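You operate a simulated robot arm through the tools that you are given. There is no shell and no other tool. Be economical: measure what you need, move in short steps, check, and stop when the job is done.

You are at the controls of a simulated robot arm. One attempt, no reset.

## Task
Soap the stain out and put the white cloth in the LIGHT pocket.
Fine: rub with the dauber and put it back. Set down upright: white-tipped dauber. What is to be rubbed or washed off counts as gone when no trace of it is left.

It is judged by the outcome, as a careful person would: the job done as asked, and still so three seconds after it is handed in. It fails if anything else is knocked over, pushed out of place, dropped, spilled or broken. Flat cloth is picked up by pressing the open fingertips on it (5 to 10 N) and closing them slowly along it; thin cloth reads only 2 to 8 mm in the jaws.

## Robot
A 6-joint arm with a two-finger parallel gripper, fixed in place. Base frame: the origin is at the foot of the arm, x ahead of it, y to its left, z up; the work surface is at about z = 850. Readings come in mm, rad, newtons and seconds.
With the tool pointing down near the work surface it reaches from about 360 to 760 mm from the base axis. Its first joint turns from -1.152 to 1.152 rad. Payload 2.45 kg.
Tool frame: the origin (TCP) lies between the finger pads and is the grasp point; the fingertips stand 24 mm ahead of it; z points along the fingers, y is the line along which they close. Largest opening 68 mm; finger width 17, thickness 10; the body of the gripper, 40 by 70 mm, starts 41 mm behind the TCP.
Orientation is that of the tool frame in the base frame, as [roll, pitch, yaw] about the fixed x, y, z axes, in that order (R = Rz(yaw) Ry(pitch) Rx(roll)). With the fingers straight down and closing along the base's y, the tool's x points along the base's -x, its y along +y and its z along -z.

## Interface
- The arm moves only by the tool step_arm. Its argument "plan" is a list of rows, each a list of 3 entries, a list of its own where there are three numbers: the shift along the tool's x, y, z in mm, then the turn, a rotation vector about the tool's x, y, z in rad, then the closure in counts, from 0 (fully open) to 255 (shut). In form: [[[dx, dy, dz], [rx, ry, rz], fingers], ...]. A call has 1 to 12 rows; each row shifts and turns the commanded pose from where the row before left it, along the tool's axes as they then stand. A row lasts 0.2 s, in which the tool goes at most 50 mm and 0.15 rad; a call with a longer step from one row to the next is refused whole, and so is a gripper value outside its range. A pose out of reach is approached as far as the arm can. The call stops where the force on the tool passes 40 N (or 10 N more than at its start, if that is more) or the arm is blocked; 0.2 s more then pass. Each finger travels about 108 mm/s and halts on what it meets, pressing with about 43 N; the grip force reading is that of the motor and also rises with nothing between the fingers. The clock runs only during rows and for 0.2 s after the last one: add rows that do not move to give the fingers time. The reply holds the time, the measured pose of the TCP, the force on the tool along the base axes, the opening and the grip force, in the units named above and with some noise, with the torque about the TCP (base axes, N m) and any sound that the robot's microphone picked up.
- Cameras (640 x 400 px; columns grow to the right, rows downward): "scene" is fixed at [174.2, 417.3, 1468.6]; the picture's right is [-0.71, -0.71, 0.00], its down [-0.37, 0.37, -0.85] and it looks along [0.60, -0.60, -0.53] (base axes); focal length 321 px, centre (320, 200). "wrist" rides on the gripper at [84, 11, -75] in the tool frame; the picture's right is [-0.13, 0.99, 0.00], its down [-0.60, -0.08, -0.79] and it looks along [-0.79, -0.10, 0.61] (tool axes); focal length 251 px, centre (320, 200). There is no depth. A picture from a camera that has moved, and an enlarged one, comes with that camera's place and axes in the base frame and with its lens.
- grab_frame(camera): a new picture of that camera. The clock stands still meanwhile.
- enlarge(camera, box): a new picture of the part [left, top, right, bottom] of that camera's present view, enlarged. The clock stands still meanwhile.
- sign_off(): hands the job in; it is judged then, once.

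Work in short steps. Places have to be worked out from the pictures, the camera data and where the tool is seen: move nearer, look again, correct. Check each grasp and each placing, and mend what went wrong. You have 120 turns and 84 pictures in all, those below and enlarged ones among them. Open the gripper and draw the arm clear of the work before you hand the job in, unless the task says otherwise; then end with one line.

The tools are called after "Request:" as a command line: name --argument value ..., lists and objects as JSON in quotes. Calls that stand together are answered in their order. step_arm: Moves the arm, as the interface text tells. Its arguments: {"type":"object","properties":{"plan":{"type":"array","items":{"type":"array"}}},"required":["plan"]} The other tools are called the same way: grab_frame (camera) takes a picture; enlarge (camera, box) takes an enlarged picture of a part of a camera's view; sign_off () hands the job in.

At the start:

```text
clock: 0.0
tool_pos: [440.8, 52.9, 1174.2]
tool_rot: [3.141, 0.0, -3.14]
contact_force: [-0.9, 0.7, 0.4]
torque: [-0.05, -0.02, -0.02]
gripper_width: 68.2
grasp_force: 0.1
```

scene: 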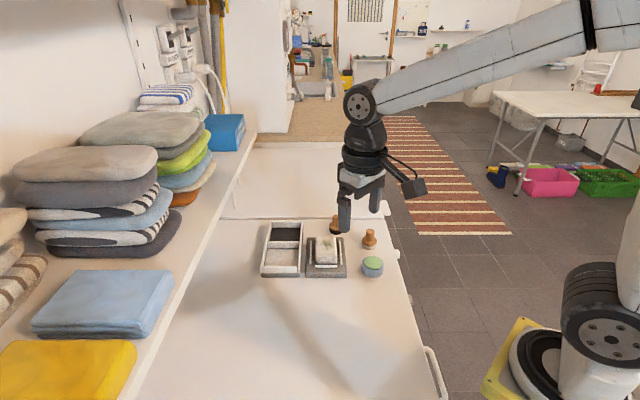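
wrist: 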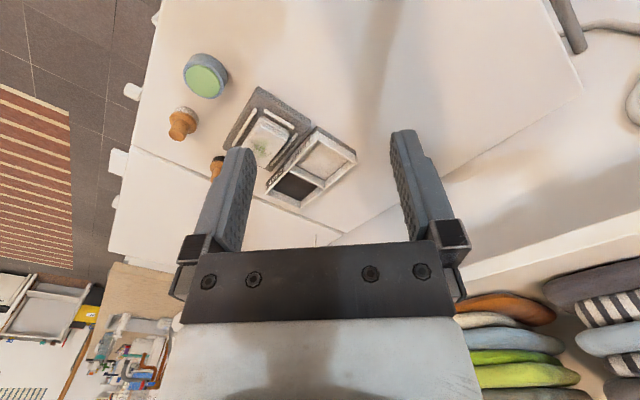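

The scene shows a two-pocket tray, a board holding a cloth with a stain, two daubers and a green-topped pot. I'll take closer views.

Request:
enlarge --camera "scene" --box '[250, 200, 410, 300]'

Request:
enlarge --camera "wrist" --box '[140, 30, 380, 210]'

```text
4.00 times, centred on (330, 250) of scene
camera zoom: at [174.2, 417.3, 1468.6], right [-0.71, -0.71, 0.0], down [-0.37, 0.37, -0.85], along [0.6, -0.6, -0.53], focal length 1284 px, centre (280, 0)
```

zoom: 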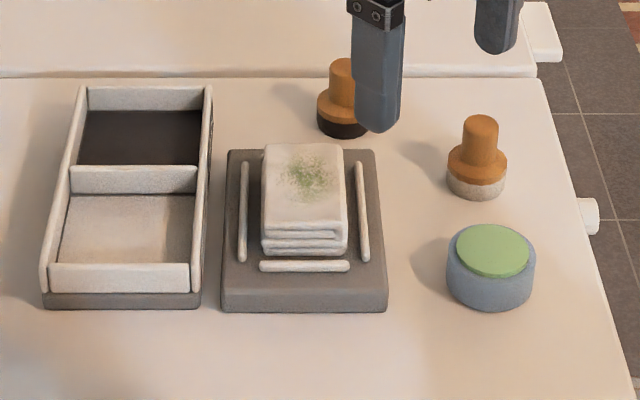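

```text
2.22 times, centred on (260, 120) of wrist
camera zoom: at [356.4, 64.3, 1249.1], right [0.13, 0.99, 0.0], down [0.6, -0.08, 0.79], along [0.79, -0.1, -0.61], focal length 559 px, centre (453, 378)
```

zoom: 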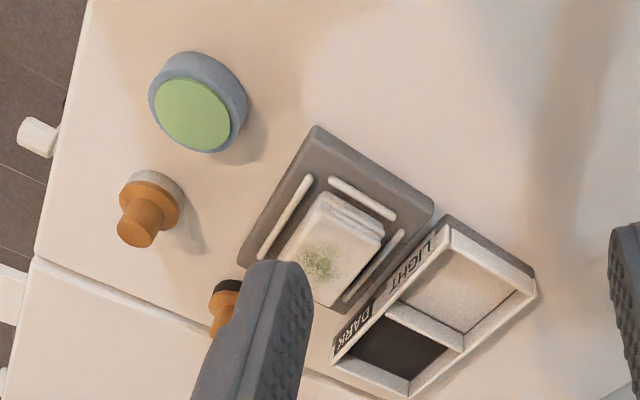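

White dauber estimated at about (585,-196), top z≈921; pot at (521,-130), top≈880. I'm moving nearer while staying high, then looking again.

Request:
step_arm --plan '[[[-13, -27.9, 18], [0, 0, 0], 0], [[-13, -27.9, 18], [0, 0, 0], 0], [[-13, -27.9, 18], [0, 0, 0], 0], [[-13, -27.9, 18], [0, 0, 0], 0], [[-13, -27.9, 18], [0, 0, 0], 0], [[-13, -27.9, 18], [0, 0, 0], 0], [[-13, -27.9, 18], [0, 0, 0], 0], [[-13, -27.9, 18], [0, 0, 0], 0], [[0, 0, 0], [0, 0, 0], 0]]'

Request:
grab_frame --camera "wrist"

Request:
grab_frame --camera "scene"

```text
clock: 2.0
tool_pos: [545.0, -173.0, 1028.6]
tool_rot: [3.141, -0.001, -3.141]
contact_force: [0.5, 0.8, 0.3]
torque: [0.01, 0.0, 0.0]
gripper_width: 68.1
grasp_force: 0.0
```

```text
79 pictures are left
camera wrist: at [461.5, -162.0, 1103.1], right [0.13, 0.99, 0.0], down [0.6, -0.08, 0.79], along [0.79, -0.1, -0.61], focal length 251 px, centre (320, 200)
```

wrist: 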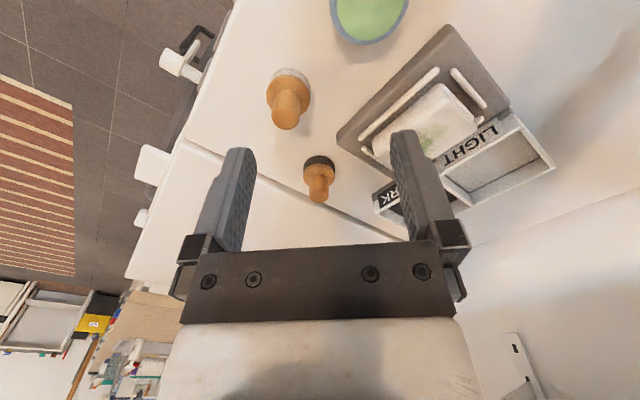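

```text
78 pictures are left
```

scene: 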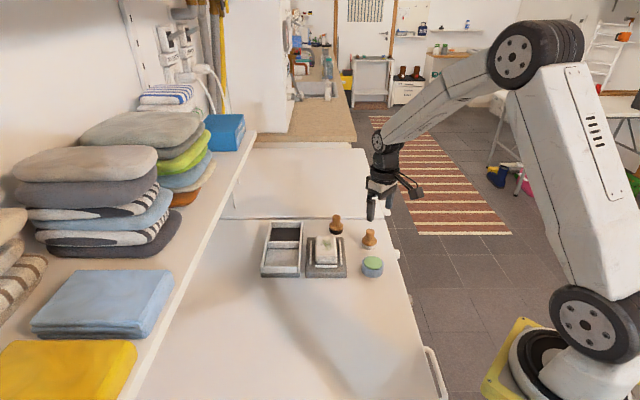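

From the wrist view the dauber sits at about (585,-205). I'll move to just above it (TCP z 962) and check the alignment.

Request:
step_arm --plan '[[[-20, -16, 22], [0, 0, 0], 0], [[-20, -16, 22], [0, 0, 0], 0], [[0, 0, 22], [0, 0, 0], 0], [[0, 0, 0], [0, 0, 0], 0]]'

Request:
grab_frame --camera "wrist"

Request:
enlarge --camera "scene" --box '[290, 180, 430, 290]'

```text
clock: 3.0
tool_pos: [583.0, -205.2, 963.2]
tool_rot: [3.141, -0.001, -3.141]
contact_force: [-0.8, 0.6, 0.3]
torque: [0.03, 0.02, 0.02]
gripper_width: 68.0
grasp_force: 0.1
```

```text
77 pictures are left
camera wrist: at [499.8, -194.7, 1038.5], right [0.13, 0.99, 0.0], down [0.6, -0.08, 0.79], along [0.79, -0.1, -0.61], focal length 251 px, centre (320, 200)
```

wrist: 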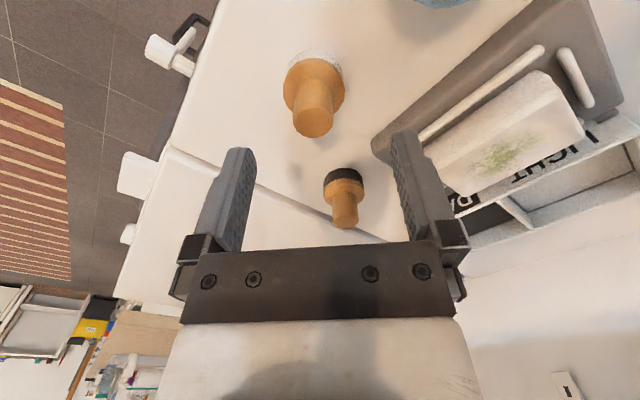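

```text
3.64 times, centred on (360, 235) of scene
camera zoom: at [174.2, 417.3, 1468.6], right [-0.71, -0.71, 0.0], down [-0.37, 0.37, -0.85], along [0.6, -0.6, -0.53], focal length 1167 px, centre (174, 73)
```

zoom: 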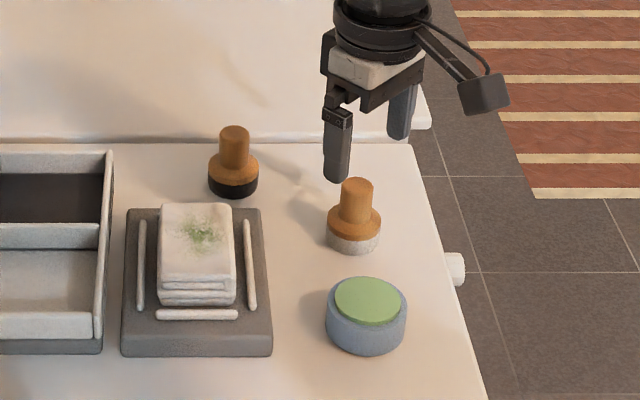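

Dauber refined to (584,-208). I'll descend to TCP z≈917, tips just above the collar, and close.

Request:
step_arm --plan '[[[-1, -3, 16], [0, 0, 0], 0], [[0, 0, 16], [0, 0, 0], 0], [[0, 0, 14], [0, 0, 0], 0], [[0, 0, 0], [0, 0, 0], 0]]'

Request:
grab_frame --camera "wrist"

Request:
enlarge --camera "scene" --box '[320, 190, 420, 290]'

```text
clock: 4.0
tool_pos: [585.7, -206.0, 919.2]
tool_rot: [-3.141, 0.002, -3.141]
contact_force: [0.7, -0.5, 0.7]
torque: [0.0, -0.04, 0.04]
gripper_width: 68.1
grasp_force: 0.0
```

```text
75 pictures are left
camera wrist: at [501.6, -195.7, 994.0], right [0.13, 0.99, 0.0], down [0.6, -0.08, 0.79], along [0.79, -0.1, -0.61], focal length 251 px, centre (320, 200)
```

wrist: 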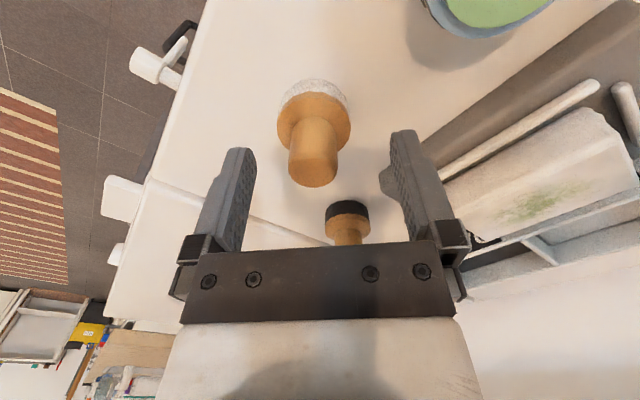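

```text
4.00 times, centred on (370, 240) of scene
camera zoom: at [174.2, 417.3, 1468.6], right [-0.71, -0.71, 0.0], down [-0.37, 0.37, -0.85], along [0.6, -0.6, -0.53], focal length 1284 px, centre (120, 40)
```

zoom: 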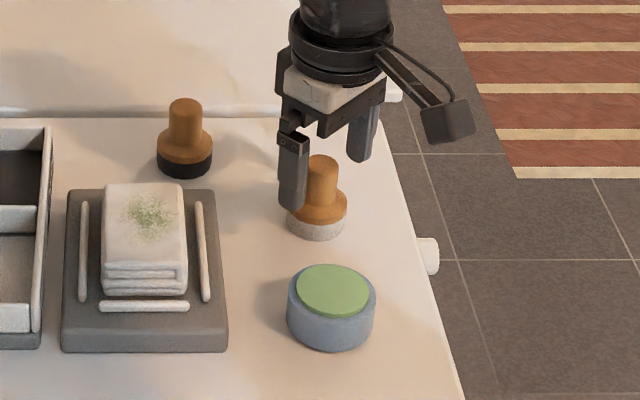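

The handle is between the fingers at about y=-209, top at about 915. I'll shift 3 mm, lower 6 mm, and close in stages.

Request:
step_arm --plan '[[[1, -3, 6], [0, 0, 0], 0], [[0, 0, 0], [0, 0, 0], 60], [[0, 0, 0], [0, 0, 0], 120], [[0, 0, 0], [0, 0, 0], 150], [[0, 0, 0], [0, 0, 0], 180], [[0, 0, 0], [0, 0, 0], 255], [[0, 0, 0], [0, 0, 0], 255]]'

Request:
grab_frame --camera "wrist"

```text
clock: 5.6
tool_pos: [584.7, -208.7, 912.3]
tool_rot: [3.141, -0.001, -3.14]
contact_force: [0.2, -0.2, -0.1]
torque: [0.02, -0.03, 0.0]
gripper_width: 23.5
grasp_force: 40.1
```

```text
73 pictures are left
camera wrist: at [500.0, -198.2, 987.9], right [0.13, 0.99, 0.0], down [0.6, -0.08, 0.79], along [0.79, -0.1, -0.61], focal length 251 px, centre (320, 200)
```

wrist: 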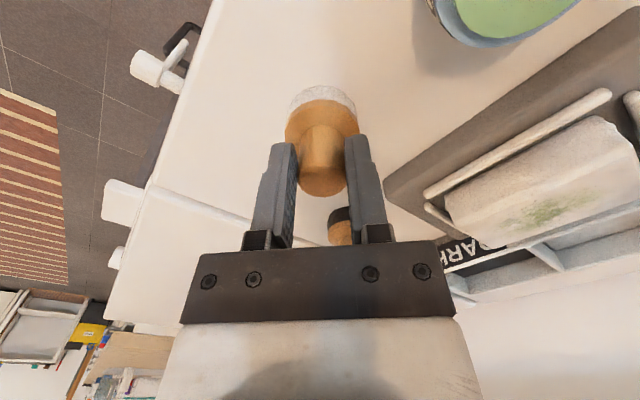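

Grasp confirmed at 23.5 mm. I'll lift by 60 mm and move back to view the pot.

Request:
step_arm --plan '[[[0, 0, -20], [0, 0, 0], 255], [[0, 0, -25], [0, 0, 0], 255], [[0, 0, -25], [0, 0, 0], 255], [[35, 15, 0], [0, 0, 0], 255], [[35, 15, 0], [0, 0, 0], 255], [[0, 0, 0], [0, 0, 0], 255]]'

Request:
grab_frame --camera "wrist"

Request:
enlarge --camera "scene" --box '[290, 180, 430, 290]'

```text
clock: 7.0
tool_pos: [513.6, -177.7, 980.9]
tool_rot: [-3.142, 0.001, -3.141]
contact_force: [0.2, -0.7, -0.3]
torque: [0.0, 0.02, -0.01]
gripper_width: 0.0
grasp_force: 23.7
```

```text
72 pictures are left
camera wrist: at [429.2, -167.3, 1055.6], right [0.13, 0.99, 0.0], down [0.6, -0.08, 0.79], along [0.79, -0.1, -0.61], focal length 251 px, centre (320, 200)
```

wrist: 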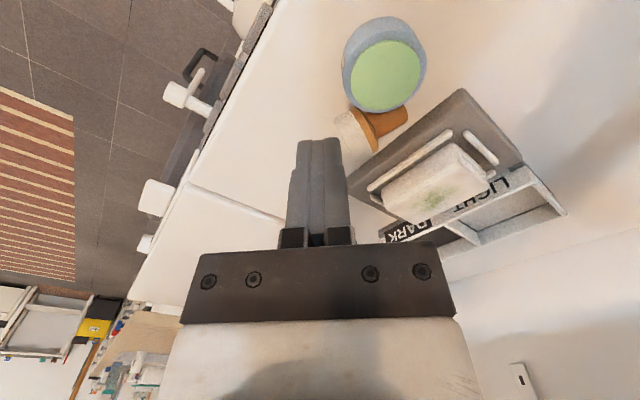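

```text
3.64 times, centred on (360, 235) of scene
camera zoom: at [174.2, 417.3, 1468.6], right [-0.71, -0.71, 0.0], down [-0.37, 0.37, -0.85], along [0.6, -0.6, -0.53], focal length 1167 px, centre (174, 73)
```

zoom: 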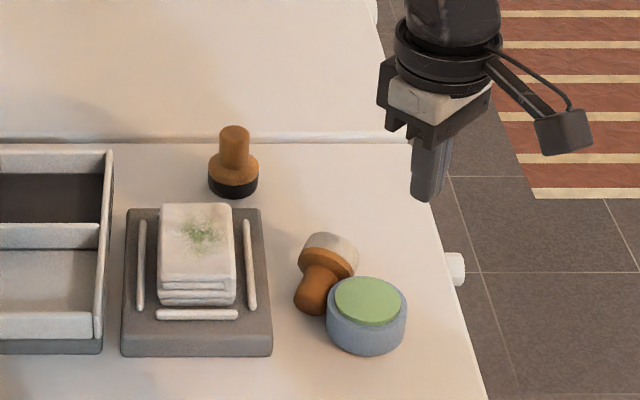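

The dauber slipped out (width reads 0) and now lies on its side near the pot. I'll look closely so I can recover it.

Request:
enlarge --camera "scene" --box '[345, 230, 405, 280]'

Request:
enlarge --camera "wrist" --box '[310, 0, 470, 200]'

```text
8.00 times, centred on (375, 255) of scene
camera zoom: at [174.2, 417.3, 1468.6], right [-0.71, -0.71, 0.0], down [-0.37, 0.37, -0.85], along [0.6, -0.6, -0.53], focal length 2568 px, centre (-120, -240)
```

zoom: 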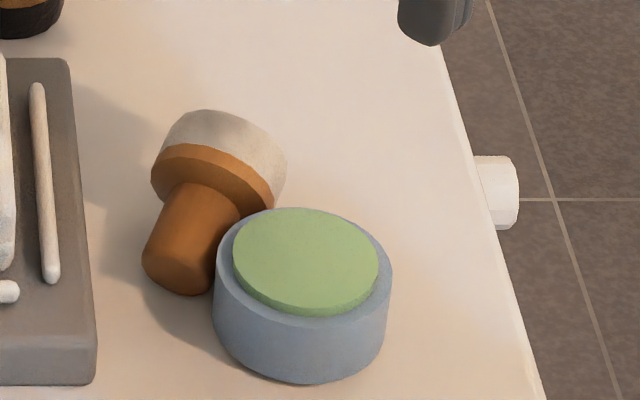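

```text
2.00 times, centred on (390, 100) of wrist
camera zoom: at [429.2, -167.3, 1055.6], right [0.13, 0.99, 0.0], down [0.6, -0.08, 0.79], along [0.79, -0.1, -0.61], focal length 503 px, centre (180, 400)
```

zoom: 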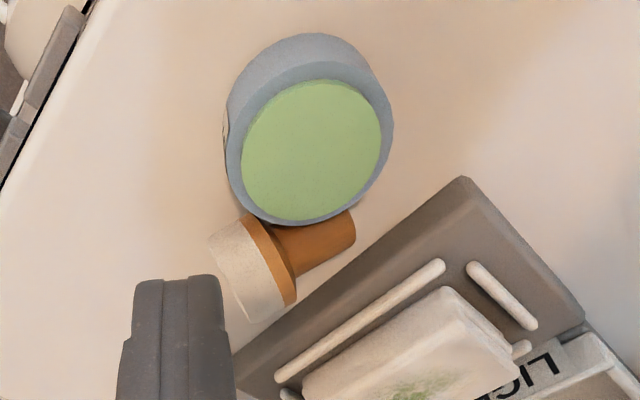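

The dauber lies along roughly (-0.35,0.93), its tip at about (582,-159) and its handle tight against the unmoved pot. I'll go above it, yaw about 69° so the fingers close across its axis, and look.

Request:
step_arm --plan '[[[-35, 14, -10], [0, 0, 0], 180], [[-35, 14, -10], [0, 0, 0], 100], [[0, 0, 0], [0, 0, 0.15], 0], [[0, 0, 0], [0, 0, 0.15], 0], [[0, 0, 0], [0, 0, 0.15], 0], [[0, 0, 0], [0, 0, 0.15], 0], [[0, 0, 0], [0, 0, 0.15], 0], [[0, 0, 0], [0, 0, 0.15], 0], [[0, 0, 0], [0, 0, 0.15], 0], [[0, 0, 0], [0, 0, 0.15], 0], [[0, 0, 0], [0, 0, 0], 0]]'

Request:
grab_frame --camera "wrist"

Request:
enlarge --camera "scene" --box '[320, 190, 420, 290]'

```text
clock: 9.4
tool_pos: [583.7, -150.8, 1002.2]
tool_rot: [-3.141, -0.001, 1.939]
contact_force: [-0.6, 0.3, -0.7]
torque: [-0.01, 0.02, -0.01]
gripper_width: 67.9
grasp_force: 0.1
```

```text
68 pictures are left
camera wrist: at [564.0, -67.8, 1077.2], right [0.97, 0.24, 0.0], down [0.14, -0.59, 0.79], along [0.19, -0.77, -0.61], focal length 251 px, centre (320, 200)
```

wrist: 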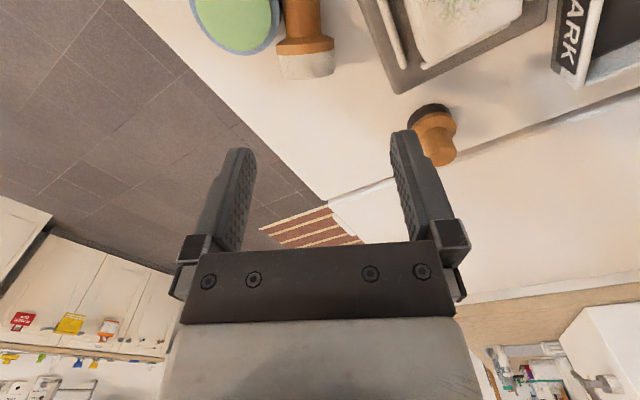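

```text
4.00 times, centred on (370, 240) of scene
camera zoom: at [174.2, 417.3, 1468.6], right [-0.71, -0.71, 0.0], down [-0.37, 0.37, -0.85], along [0.6, -0.6, -0.53], focal length 1284 px, centre (120, 40)
```

zoom: 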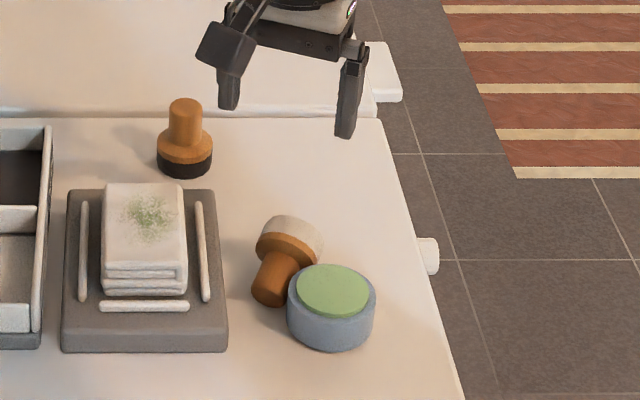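

I need a better view, so I'm backing off along the tool's x to centre the dauber in the wrist image.

Request:
step_arm --plan '[[[30, 0, 0], [0, 0, 0], 0], [[30, 0, 0], [0, 0, 0], 0], [[0, 0, 0], [0, 0, 0], 0]]'

Request:
enlarge --camera "wrist" --box '[160, 20, 480, 220]'

```text
clock: 10.2
tool_pos: [563.2, -92.8, 1003.0]
tool_rot: [3.14, 0.0, 1.94]
contact_force: [0.8, 0.5, -0.6]
torque: [0.01, -0.01, -0.02]
gripper_width: 67.9
grasp_force: 0.0
```

```text
2.00 times, centred on (320, 120) of wrist
camera zoom: at [543.1, -10.3, 1077.4], right [0.97, 0.24, 0.0], down [0.15, -0.59, 0.79], along [0.19, -0.77, -0.61], focal length 503 px, centre (320, 360)
```

zoom: 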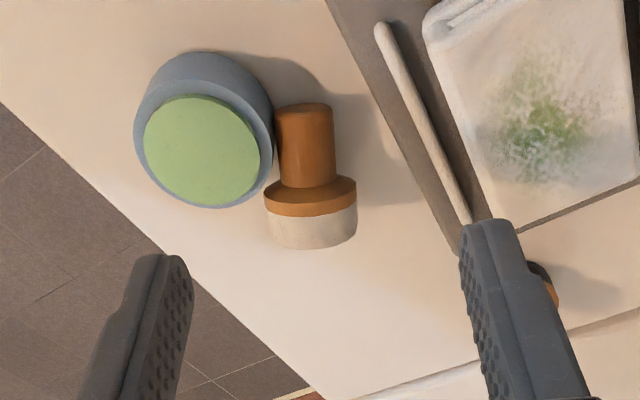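

This view is clear: axis direction (-0.31,0.95), white end at y≈-162, pot centre (521.5,-132). I'll grasp near the white end, which clears the pot, biased away from it, and stop above to check first.

Request:
step_arm --plan '[[[0, 0, 0], [0, 0, 0.055], 0], [[-32, -1.7, 0], [0, 0, 0], 0], [[-32, -1.7, 0], [0, 0, 0], 0], [[0, 0, 40], [0, 0, 0], 0], [[0, 0, 38], [0, 0, 0], 8], [[0, 0, 0], [0, 0, 0], 8]]'

Request:
grab_frame --camera "wrist"

Request:
enlarge --camera "scene" --box '[330, 210, 410, 280]'

```text
clock: 11.6
tool_pos: [579.9, -154.6, 923.2]
tool_rot: [-3.141, 0.001, 1.888]
contact_force: [0.4, -0.5, 1.0]
torque: [-0.01, 0.05, -0.01]
gripper_width: 65.8
grasp_force: 0.0
```

```text
65 pictures are left
camera wrist: at [564.1, -71.4, 998.7], right [0.98, 0.19, 0.0], down [0.11, -0.6, 0.79], along [0.15, -0.78, -0.61], focal length 251 px, centre (320, 200)
```

wrist: 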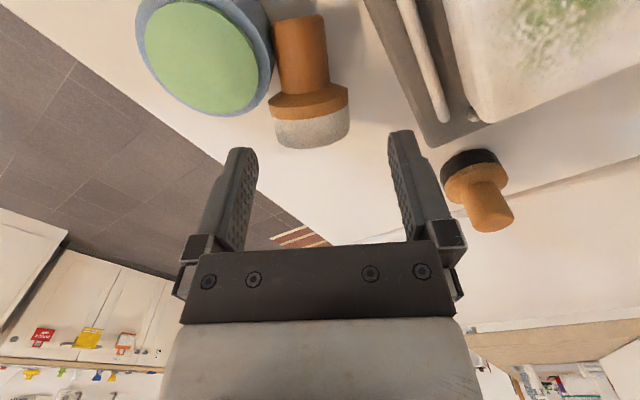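

```text
5.71 times, centred on (370, 245) of scene
camera zoom: at [174.2, 417.3, 1468.6], right [-0.71, -0.71, 0.0], down [-0.37, 0.37, -0.85], along [0.6, -0.6, -0.53], focal length 1834 px, centre (34, -57)
```

zoom: 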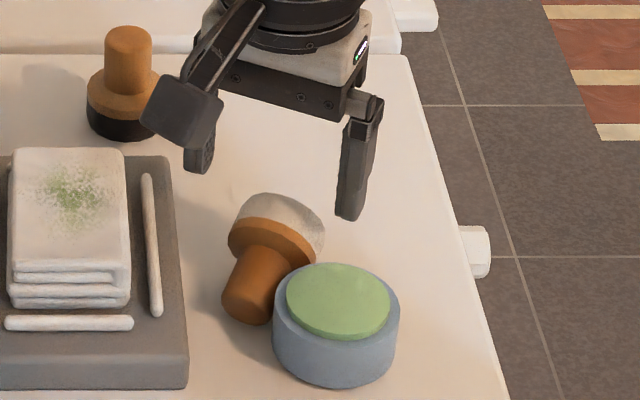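

The estimate is consistent, so I'll descend to TCP z≈886 and close in stages.

Request:
step_arm --plan '[[[0, 0, 15], [0, 0, 0], 8], [[0, 0, 12], [0, 0, 0], 8], [[0, 0, 10], [0, 0, 0], 8], [[0, 0, 0], [0, 0, 0], 8]]'

Request:
grab_frame --camera "wrist"

```text
clock: 12.6
tool_pos: [579.4, -155.0, 886.1]
tool_rot: [-3.141, -0.001, 1.886]
contact_force: [0.0, -0.2, -0.3]
torque: [0.01, -0.03, 0.0]
gripper_width: 66.0
grasp_force: 0.1
```

```text
63 pictures are left
camera wrist: at [563.5, -72.6, 961.9], right [0.98, 0.19, 0.0], down [0.11, -0.6, 0.79], along [0.15, -0.78, -0.61], focal length 251 px, centre (320, 200)
```

wrist: 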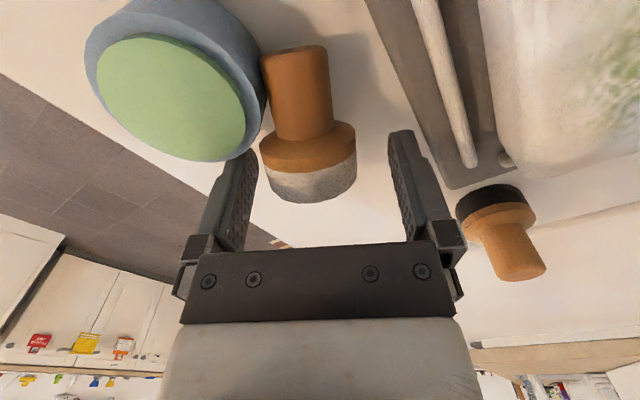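

No contact and the fingers straddle the end, so I'm closing slowly.

Request:
step_arm --plan '[[[0, 0, 0], [0, 0, 0], 40], [[0, 0, 0], [0, 0, 0], 65], [[0, 0, 0], [0, 0, 0], 85], [[0, 0, 0], [0, 0, 0], 105], [[0, 0, 0], [0, 0, 0], 140], [[0, 0, 0], [0, 0, 0], 200], [[0, 0, 0], [0, 0, 0], 255], [[0, 0, 0], [0, 0, 0], 255]]'

Request:
grab_frame --camera "wrist"

```text
clock: 14.4
tool_pos: [579.9, -156.1, 887.8]
tool_rot: [-3.14, -0.001, 1.887]
contact_force: [-0.2, 0.7, 0.5]
torque: [0.0, 0.03, 0.04]
gripper_width: 42.5
grasp_force: 43.1
```

```text
62 pictures are left
camera wrist: at [563.4, -72.5, 962.0], right [0.98, 0.19, 0.0], down [0.11, -0.6, 0.79], along [0.15, -0.78, -0.61], focal length 251 px, centre (320, 200)
```

wrist: 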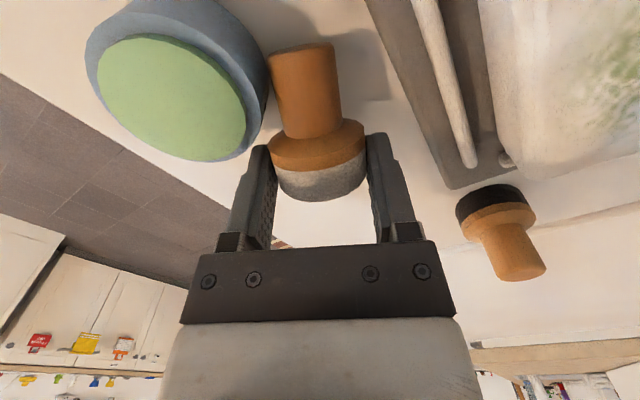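

Held at 42.5 mm. I'll lift slowly and check the grip before travelling.

Request:
step_arm --plan '[[[0, 0, -6], [0, 0, 0], 255], [[0, 0, -8], [0, 0, 0], 255], [[0, 0, -8], [0, 0, 0], 255], [[0, 0, -8], [0, 0, 0], 255], [[0, 0, -8], [0, 0, 0], 255], [[0, 0, -8], [0, 0, 0], 255], [[0, 0, -8], [0, 0, 0], 255], [[0, 0, -8], [0, 0, 0], 255], [[0, 0, 0], [0, 0, 0], 255]]'

Request:
grab_frame --camera "wrist"

```text
clock: 16.4
tool_pos: [578.5, -156.5, 950.2]
tool_rot: [3.141, 0.002, 1.887]
contact_force: [0.6, 0.9, -0.8]
torque: [0.0, -0.01, -0.01]
gripper_width: 42.8
grasp_force: 42.6
```

```text
61 pictures are left
camera wrist: at [563.1, -73.2, 1024.5], right [0.98, 0.19, 0.0], down [0.11, -0.6, 0.79], along [0.15, -0.78, -0.61], focal length 251 px, centre (320, 200)
```

wrist: 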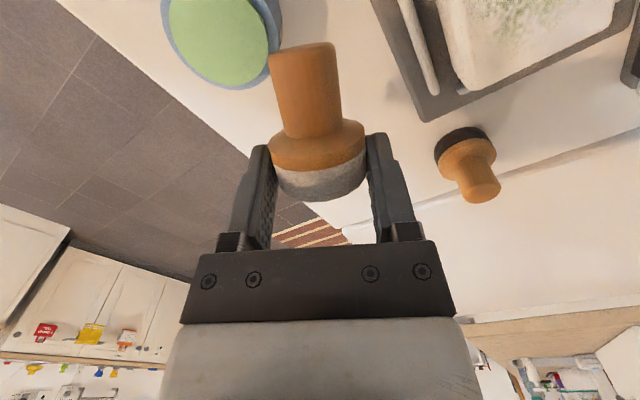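

The grip is solid. I'll carry it slowly over to the open table area around (480,15).

Request:
step_arm --plan '[[[8, -2, -3], [0, 0, 0], 255], [[16, -3.5, -3], [0, 0, 0], 255], [[21, -4.5, 0], [0, 0, 0], 255], [[21, -4.5, 0], [0, 0, 0], 255], [[21, -4.5, 0], [0, 0, 0], 255], [[21, -4.5, 0], [0, 0, 0], 255], [[21, -4.5, 0], [0, 0, 0], 255], [[21, -4.5, 0], [0, 0, 0], 255], [[20, -4.5, 0], [0, 0, 0], 255], [[15, -4.5, 0], [0, 0, 0], 255], [[8, -3, 0], [0, 0, 0], 255], [[0, 0, 0], [0, 0, 0], 255]]'

Request:
step_arm --plan '[[[0, 0, 0], [0, 0, 0.08], 255], [[0, 0, 0], [0, 0, 0.12], 255], [[0, 0, 0], [0, 0, 0.12], 255], [[0, 0, 0], [0, 0, 0.12], 255], [[0, 0, 0], [0, 0, 0.12], 255], [[0, 0, 0], [0, 0, 0.12], 255], [[0, 0, 0], [0, 0, 0.12], 255], [[0, 0, 0], [0, 0, 0.12], 255], [[0, 0, 0], [0, 0, 0.12], 255], [[0, 0, 0], [0, 0, 0.08], 255], [[0, 0, 0], [0, 0, 0], 255]]'

Request:
grab_frame --camera "wrist"

Request:
grab_frame --camera "scene"

```text
clock: 19.0
tool_pos: [476.9, 12.3, 955.8]
tool_rot: [-3.141, 0.0, 1.888]
contact_force: [-0.8, -0.1, -0.5]
torque: [-0.03, 0.02, -0.01]
gripper_width: 42.5
grasp_force: 42.7
```

```text
clock: 21.4
tool_pos: [478.1, 13.6, 955.1]
tool_rot: [3.14, 0.001, 0.765]
contact_force: [0.0, -0.9, -1.0]
torque: [0.0, -0.03, -0.02]
gripper_width: 42.4
grasp_force: 43.2
```

```text
60 pictures are left
camera wrist: at [545.6, 63.8, 1030.4], right [0.59, -0.81, 0.0], down [-0.49, -0.36, 0.79], along [-0.64, -0.47, -0.61], focal length 251 px, centre (320, 200)
```

wrist: 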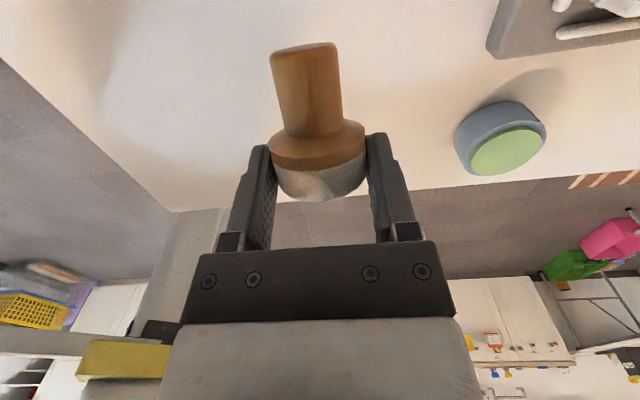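

```text
59 pictures are left
```

scene: 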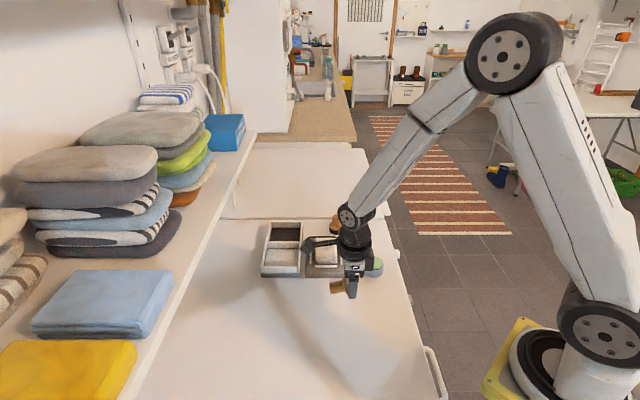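

Rotated so the handle points outward (yaw 0.77). Next I'll lower gently until contact.

Request:
step_arm --plan '[[[0, 0, 12], [0, 0, 0], 255], [[0, 0, 15], [0, 0, 0], 255], [[0, 0, 15], [0, 0, 0], 255], [[0, 0, 10], [0, 0, 0], 255], [[0, 0, 6], [0, 0, 0], 255], [[0, 0, 5], [0, 0, 0], 255], [[0, 0, 2], [0, 0, 0], 255], [[0, 0, 0], [0, 0, 0], 255]]'

Request:
grab_frame --camera "wrist"

```text
clock: 23.2
tool_pos: [477.2, 13.2, 890.1]
tool_rot: [-3.14, 0.0, 0.764]
contact_force: [0.0, 0.9, -0.4]
torque: [-0.01, 0.03, 0.02]
gripper_width: 42.5
grasp_force: 43.0
```

```text
58 pictures are left
camera wrist: at [545.5, 63.7, 965.8], right [0.59, -0.8, 0.0], down [-0.49, -0.36, 0.79], along [-0.64, -0.47, -0.61], focal length 251 px, centre (320, 200)
```

wrist: 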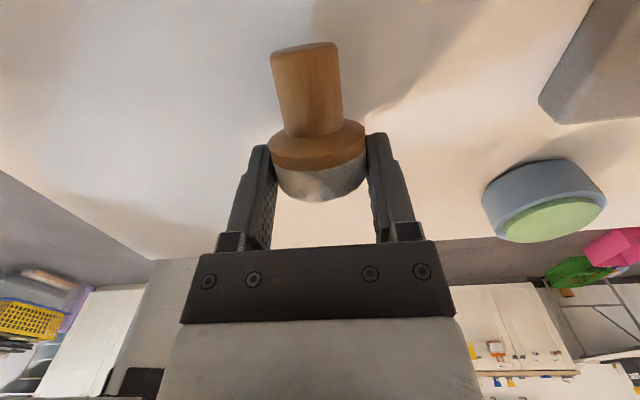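

No contact yet at 890, so I'll lower in 1 mm steps.

Request:
step_arm --plan '[[[0, 0, 1.5], [0, 0, 0], 255], [[0, 0, 1], [0, 0, 0], 255], [[0, 0, 0.7], [0, 0, 0], 255], [[0, 0, 0], [0, 0, 0], 255]]'

```text
clock: 24.2
tool_pos: [477.0, 13.7, 888.1]
tool_rot: [-3.141, 0.0, 0.764]
contact_force: [0.0, 0.3, 0.4]
torque: [-0.02, -0.02, -0.02]
gripper_width: 42.4
grasp_force: 43.1
```

Request:
step_arm --plan '[[[0, 0, 1], [0, 0, 0], 255], [[0, 0, 0.7], [0, 0, 0], 255], [[0, 0, 0], [0, 0, 0], 255]]'

```text
clock: 25.0
tool_pos: [476.8, 15.0, 886.1]
tool_rot: [3.14, -0.002, 0.767]
contact_force: [-8.0, 2.9, 29.7]
torque: [0.58, -0.31, 0.19]
gripper_width: 42.5
grasp_force: 42.9
```

It has touched down (30 N). I'll ease up 1 mm and open gradually.

Request:
step_arm --plan '[[[0, 0, -1], [0, 0, 0], 255], [[0, 0, 0], [0, 0, 0], 85], [[0, 0, 0], [0, 0, 0], 65], [[0, 0, 0], [0, 0, 0], 45], [[0, 0, 0], [0, 0, 0], 20], [[0, 0, -10], [0, 0, 0], 20], [[0, 0, -30], [0, 0, 0], 20], [[0, 0, -30], [0, 0, 0], 20], [[30, 0, 0], [0, 0, 0], 20], [[0, 0, 0], [0, 0, 0], 0]]'

Request:
grab_frame --camera "wrist"

Request:
enlarge --camera "scene" --box '[240, 220, 400, 320]'

```text
clock: 27.2
tool_pos: [497.9, 35.4, 956.2]
tool_rot: [3.14, 0.0, 0.767]
contact_force: [-0.4, 0.2, 1.3]
torque: [0.02, -0.04, 0.03]
gripper_width: 67.9
grasp_force: 0.1
```

```text
57 pictures are left
camera wrist: at [566.0, 84.6, 1031.5], right [0.59, -0.8, 0.0], down [-0.49, -0.36, 0.79], along [-0.64, -0.47, -0.61], focal length 251 px, centre (320, 200)
```

wrist: 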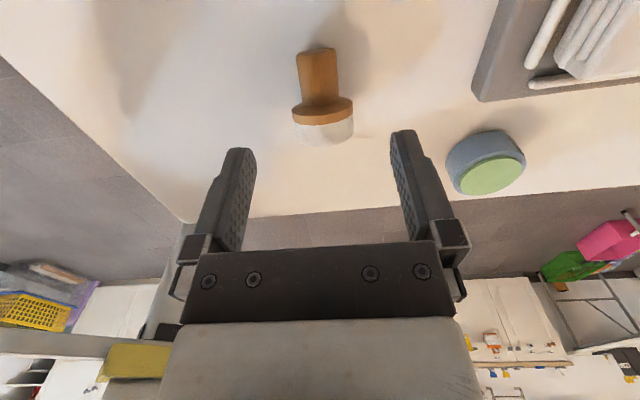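

```text
4.00 times, centred on (320, 270) of scene
camera zoom: at [174.2, 417.3, 1468.6], right [-0.71, -0.71, 0.0], down [-0.37, 0.37, -0.85], along [0.6, -0.6, -0.53], focal length 1284 px, centre (320, -80)
```

zoom: 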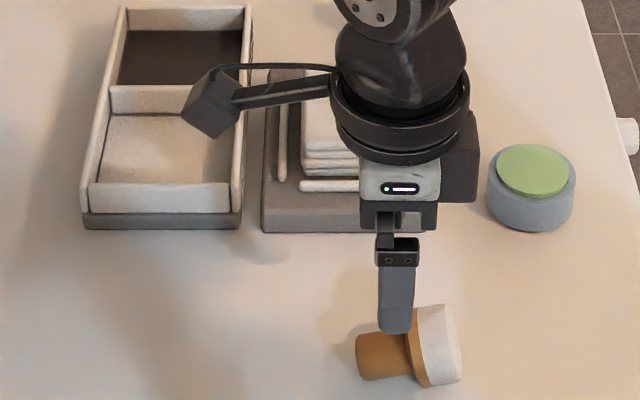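

The dauber lies with its axis at about 0.69 rad and handle centre at about (505,39). I'll align yaw, lean the tool 0.55 rad toward the handle end, and hover at z≈920 to check.

Request:
step_arm --plan '[[[16.8, 1.8, 0], [0, 0, 0.073], 0], [[0, 0, 0], [0, -0.1375, 0], 0], [[0, 0, 0], [0, -0.1375, 0], 0], [[0, 0, 0], [0, -0.1375, 0], 0], [[0, 0, 0], [0, -0.1375, 0], 0], [[18.8, 0, 30.7], [0, 0, 0], 20], [[0, 0, 0], [0, 0, 0], 40], [[0, 0, 0], [0, 0, 0], 40]]'

Request:
grab_frame --camera "wrist"

Request:
enlarge --camera "scene" --box '[240, 220, 400, 320]'

```text
clock: 29.0
tool_pos: [512.6, 44.6, 919.1]
tool_rot: [-3.142, 0.55, 0.694]
contact_force: [0.1, -0.1, 0.2]
torque: [0.01, 0.0, -0.04]
gripper_width: 57.4
grasp_force: 0.0
```

```text
55 pictures are left
camera wrist: at [604.5, 106.4, 939.7], right [0.55, -0.83, 0.07], down [-0.13, 0.0, 0.99], along [-0.83, -0.55, -0.11], focal length 251 px, centre (320, 200)
```

wrist: 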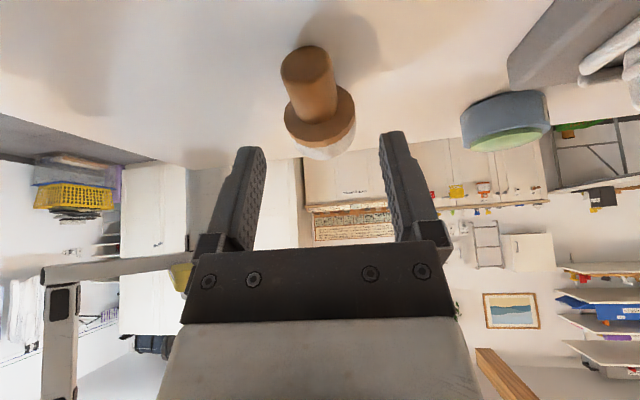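

```text
4.00 times, centred on (320, 270) of scene
camera zoom: at [174.2, 417.3, 1468.6], right [-0.71, -0.71, 0.0], down [-0.37, 0.37, -0.85], along [0.6, -0.6, -0.53], focal length 1284 px, centre (320, -80)
```

zoom: 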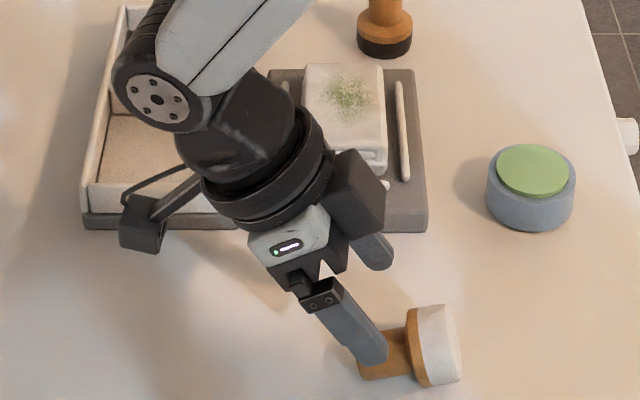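

Lateral alignment matches the prediction. I'll descend to z≈879.

Request:
step_arm --plan '[[[8, 0, 13], [0, 0, 0], 40], [[7, 0, 11.5], [0, 0, 0], 40], [[5.7, 0, 9.2], [0, 0, 0], 40], [[0, 0, 0], [0, 0, 0], 40]]'

Request:
grab_frame --camera "wrist"

Request:
enlarge --camera "scene" --box '[290, 240, 390, 310]'

```text
clock: 30.0
tool_pos: [511.5, 43.2, 881.5]
tool_rot: [3.141, 0.552, 0.693]
contact_force: [-0.1, 0.4, -0.4]
torque: [-0.02, 0.02, -0.01]
gripper_width: 57.1
grasp_force: 0.1
```

```text
53 pictures are left
camera wrist: at [604.6, 105.8, 900.1], right [0.55, -0.83, 0.07], down [-0.13, 0.0, 0.99], along [-0.83, -0.55, -0.11], focal length 251 px, centre (320, 200)
```

wrist: 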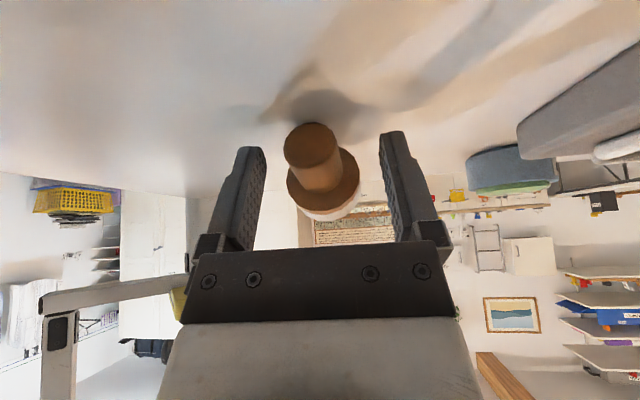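

```text
5.71 times, centred on (340, 275) of scene
camera zoom: at [174.2, 417.3, 1468.6], right [-0.71, -0.71, 0.0], down [-0.37, 0.37, -0.85], along [0.6, -0.6, -0.53], focal length 1834 px, centre (206, -229)
```

zoom: 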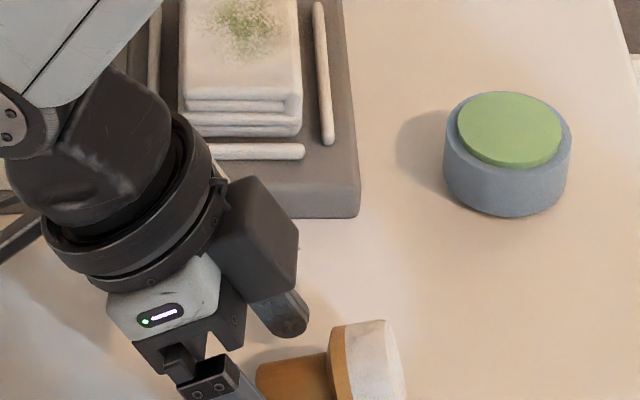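

Alignment looks fine, so I'm closing on the handle in stages.

Request:
step_arm --plan '[[[1, 0, 1.7], [0, 0, 0], 80], [[0, 0, 0], [0, 0, 0], 110], [[0, 0, 0], [0, 0, 0], 135], [[0, 0, 0], [0, 0, 0], 155], [[0, 0, 0], [0, 0, 0], 175], [[0, 0, 0], [0, 0, 0], 255], [[0, 0, 0], [0, 0, 0], 255]]'

Request:
grab_frame --camera "wrist"

Request:
enlarge --camera "scene" --box '[290, 250, 390, 330]'

```text
clock: 31.6
tool_pos: [511.5, 43.7, 879.0]
tool_rot: [3.141, 0.549, 0.692]
contact_force: [-0.3, -0.2, 0.0]
torque: [0.04, 0.01, 0.04]
gripper_width: 23.6
grasp_force: 40.1
```

```text
51 pictures are left
camera wrist: at [604.4, 106.1, 898.5], right [0.55, -0.83, 0.07], down [-0.13, 0.0, 0.99], along [-0.83, -0.55, -0.11], focal length 251 px, centre (320, 200)
```

wrist: 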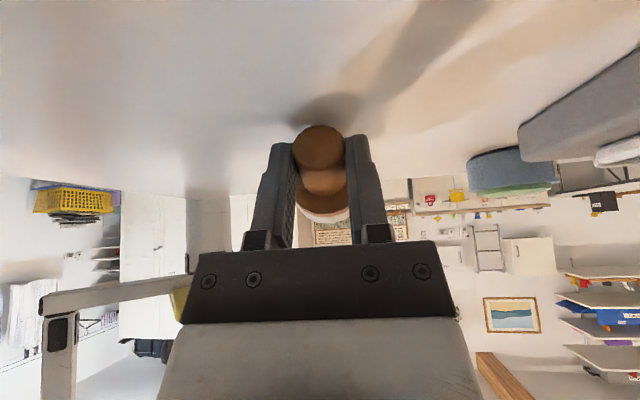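

```text
5.00 times, centred on (340, 290) of scene
camera zoom: at [174.2, 417.3, 1468.6], right [-0.71, -0.71, 0.0], down [-0.37, 0.37, -0.85], along [0.6, -0.6, -0.53], focal length 1605 px, centre (220, -250)
```

zoom: 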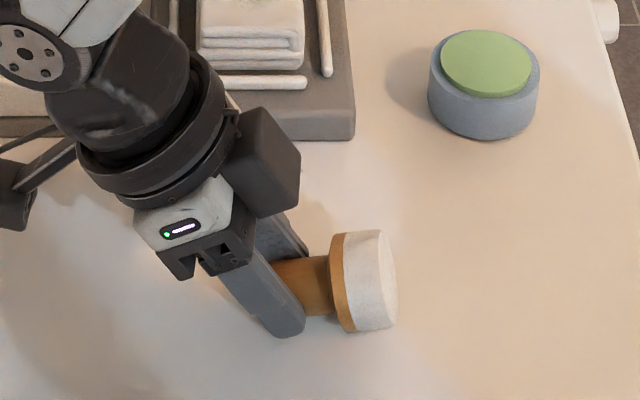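

Width is 23.6 at 40 N, the same reading as the grip that slipped. I'll lift a little slowly and watch.

Request:
step_arm --plan '[[[0, 0, 0], [0, 0, 0], 255], [[0, 0, 0], [0, 0, 0], 255], [[0, 0, 0], [0, 0, 0], 255]]'

Request:
step_arm --plan '[[[-2.6, 0, -4.3], [0, 0, 0], 255], [[-2.6, 0, -4.3], [0, 0, 0], 255], [[-2.6, 0, -4.3], [0, 0, 0], 255], [[-2.6, 0, -4.3], [0, 0, 0], 255], [[0, 0, 0], [0, 0, 0], 255]]'

Request:
enlarge --camera "scene" --box '[290, 250, 390, 330]'

```text
clock: 32.4
tool_pos: [511.8, 44.3, 878.6]
tool_rot: [3.141, 0.55, 0.693]
contact_force: [-0.7, -0.1, -0.2]
torque: [0.02, 0.0, 0.04]
gripper_width: 23.5
grasp_force: 39.7
```

```text
clock: 33.6
tool_pos: [511.6, 46.6, 899.3]
tool_rot: [-3.141, 0.551, 0.692]
contact_force: [0.9, -0.3, -0.1]
torque: [0.02, -0.02, -0.02]
gripper_width: 24.0
grasp_force: 39.9
```

```text
5.00 times, centred on (340, 290) of scene
camera zoom: at [174.2, 417.3, 1468.6], right [-0.71, -0.71, 0.0], down [-0.37, 0.37, -0.85], along [0.6, -0.6, -0.53], focal length 1605 px, centre (220, -250)
```

zoom: 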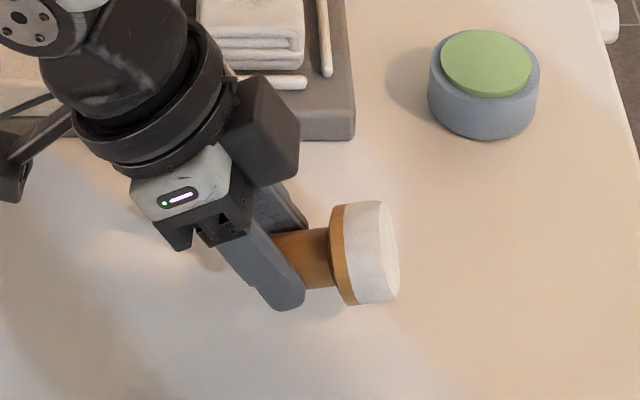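

It's holding. I'll raise further, shift outward slightly, then turn upright in slow steps.

Request:
step_arm --plan '[[[-1, 0, -8], [0, 0, 0], 255], [[-2, 0, -12], [0, 0, 0], 255], [[-2, 0, -12], [0, 0, 0], 255], [[-2, 0, -12], [0, 0, 0], 255], [[-2, 0, -12], [0, 0, 0], 255], [[-1, 0, -8], [0, 0, 0], 255], [[0, 0, 0], [0, 0, 0], 255]]'

Request:
step_arm --plan '[[[0, 0, 0], [0, 0.05, 0], 255], [[0, 0, 0], [0, 0.1, 0], 255], [[0, 0, 0], [0, 0.1, 0], 255], [[0, 0, 0], [0, 0.1, 0], 255], [[0, 0, 0], [0, 0.1, 0], 255], [[0, 0, 0], [0, 0.1, 0], 255], [[0, 0, 0], [0, 0.1, 0], 255], [[0, 0, 0], [0, 0.1, 0], 255], [[0, 0, 0], [0, 0.05, 0], 255], [[0, 0, 0], [0, 0, 0], 255]]'

Request:
enlarge --camera "scene" --box '[270, 210, 430, 310]'

```text
clock: 35.2
tool_pos: [531.1, 61.0, 957.5]
tool_rot: [3.141, 0.55, 0.693]
contact_force: [0.2, -0.1, 0.1]
torque: [0.04, -0.02, 0.01]
gripper_width: 23.8
grasp_force: 40.8
```

```text
clock: 37.4
tool_pos: [531.8, 59.8, 958.5]
tool_rot: [3.141, -0.25, 0.693]
contact_force: [-0.9, 0.4, -1.1]
torque: [-0.01, -0.05, -0.03]
gripper_width: 23.9
grasp_force: 40.5
```

```text
4.00 times, centred on (350, 260) of scene
camera zoom: at [174.2, 417.3, 1468.6], right [-0.71, -0.71, 0.0], down [-0.37, 0.37, -0.85], along [0.6, -0.6, -0.53], focal length 1284 px, centre (200, -40)
```

zoom: 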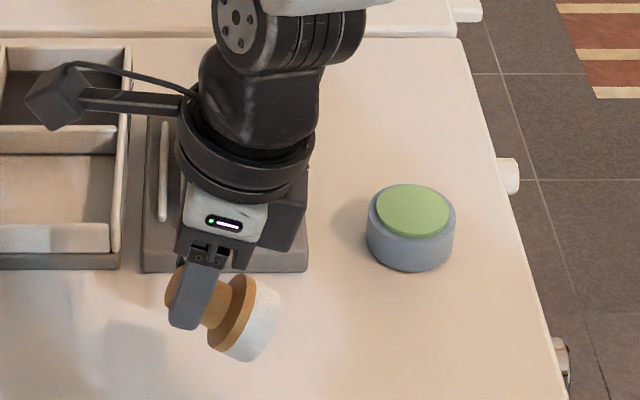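

Working well. I'll continue rotating, another 0.9 rad.

Request:
step_arm --plan '[[[0, 0, 0], [0, 0.05, 0], 255], [[0, 0, 0], [0, 0.1, 0], 255], [[0, 0, 0], [0, 0.1, 0], 255], [[0, 0, 0], [0, 0.1, 0], 255], [[0, 0, 0], [0, 0.1, 0], 255], [[0, 0, 0], [0, 0.1, 0], 255], [[0, 0, 0], [0, 0.1, 0], 255], [[0, 0, 0], [0, 0.1, 0], 255], [[0, 0, 0], [0, 0.1, 0], 255], [[0, 0, 0], [0, 0.05, 0], 255], [[0, 0, 0], [0, 0, 0], 255]]'

Request:
enlarge --camera "scene" --box '[270, 210, 430, 310]'

Request:
grab_frame --camera "wrist"

```text
clock: 39.8
tool_pos: [530.9, 61.0, 958.6]
tool_rot: [3.139, -1.149, 0.693]
contact_force: [0.0, 0.3, 0.8]
torque: [-0.04, 0.05, -0.01]
gripper_width: 23.9
grasp_force: 39.9
```

```text
4.00 times, centred on (350, 260) of scene
camera zoom: at [174.2, 417.3, 1468.6], right [-0.71, -0.71, 0.0], down [-0.37, 0.37, -0.85], along [0.6, -0.6, -0.53], focal length 1284 px, centre (200, -40)
```

zoom: 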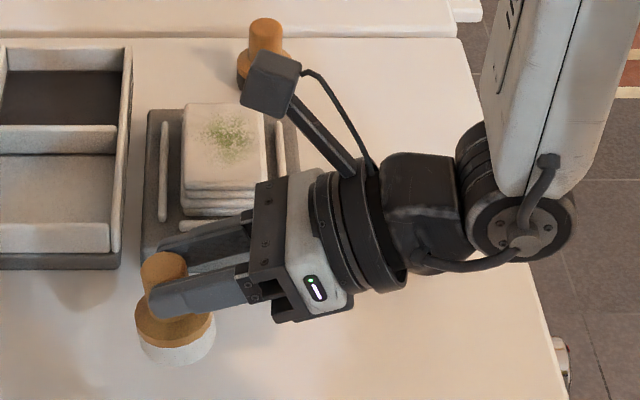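

```text
46 pictures are left
camera wrist: at [511.8, 30.7, 1066.0], right [0.59, -0.8, -0.12], down [-0.8, -0.56, -0.23], along [0.12, 0.23, -0.97], focal length 251 px, centre (320, 200)
```

wrist: 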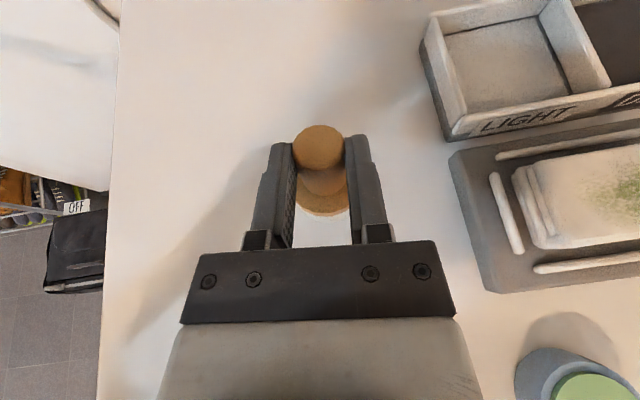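

Nearly upright; it still leans ≈0.13 rad toward +u. I'll rotate a bit more and check from the scene camera.

Request:
step_arm --plan '[[[0, 0, 0], [0, 0.06, 0], 255], [[0, 0, 0], [0, 0.07, 0], 255], [[-10, 0, 3], [0, 0, 0], 255], [[-14.4, 0, 4.3], [0, 0, 0], 255], [[-9.6, 0, 2.9], [0, 0, 0], 255], [[0, 0, 0], [0, 0, 0], 255]]'

Request:
enlarge --camera "scene" --box '[280, 240, 380, 310]'

```text
clock: 41.2
tool_pos: [531.0, 60.7, 923.3]
tool_rot: [3.141, -1.28, 0.695]
contact_force: [-0.4, -0.2, -0.5]
torque: [0.0, 0.0, -0.02]
gripper_width: 23.8
grasp_force: 39.7
```

```text
5.71 times, centred on (330, 275) of scene
camera zoom: at [174.2, 417.3, 1468.6], right [-0.71, -0.71, 0.0], down [-0.37, 0.37, -0.85], along [0.6, -0.6, -0.53], focal length 1834 px, centre (263, -229)
```

zoom: 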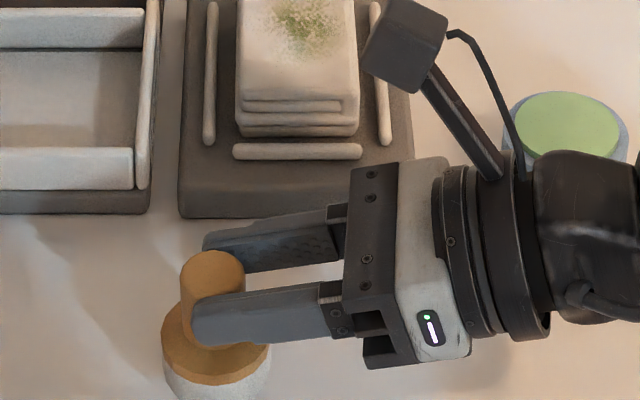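

It's upright now. I'll lower in small steps until it touches the table.

Request:
step_arm --plan '[[[-7.7, 0, 2.3], [0, 0, 0], 255], [[-5.7, 0, 1.7], [0, 0, 0], 255], [[-2.9, 0, 0.9], [0, 0, 0], 255], [[-1.9, 0, 0.6], [0, 0, 0], 255], [[0, 0, 0], [0, 0, 0], 255]]'

Request:
step_arm --plan '[[[-1, 0, 0.3], [0, 0, 0], 255], [[-1, 0, 0.3], [0, 0, 0], 255], [[0, 0, 0], [0, 0, 0], 255]]'

Request:
enlarge --camera "scene" --box '[270, 250, 370, 320]'

```text
clock: 42.4
tool_pos: [530.7, 61.0, 906.0]
tool_rot: [3.14, -1.277, 0.695]
contact_force: [-0.3, -0.9, -1.0]
torque: [-0.02, 0.02, 0.01]
gripper_width: 23.8
grasp_force: 39.3
```

```text
clock: 43.2
tool_pos: [531.7, 60.9, 902.0]
tool_rot: [3.14, -1.281, 0.695]
contact_force: [-1.9, -0.4, 4.8]
torque: [0.09, -0.05, 0.02]
gripper_width: 23.8
grasp_force: 40.0
```

```text
5.71 times, centred on (320, 285) of scene
camera zoom: at [174.1, 417.2, 1468.6], right [-0.71, -0.71, 0.0], down [-0.37, 0.37, -0.85], along [0.6, -0.6, -0.53], focal length 1834 px, centre (320, -286)
```

zoom: 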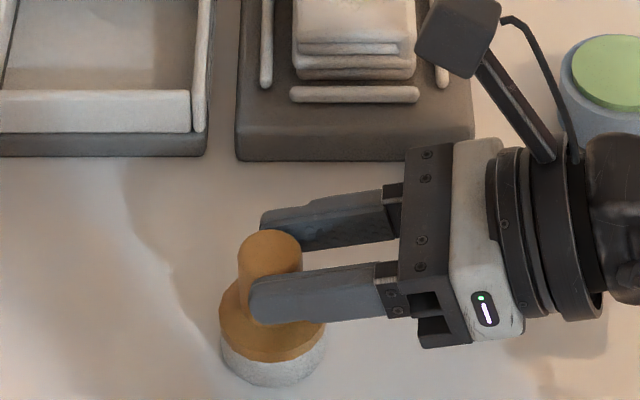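

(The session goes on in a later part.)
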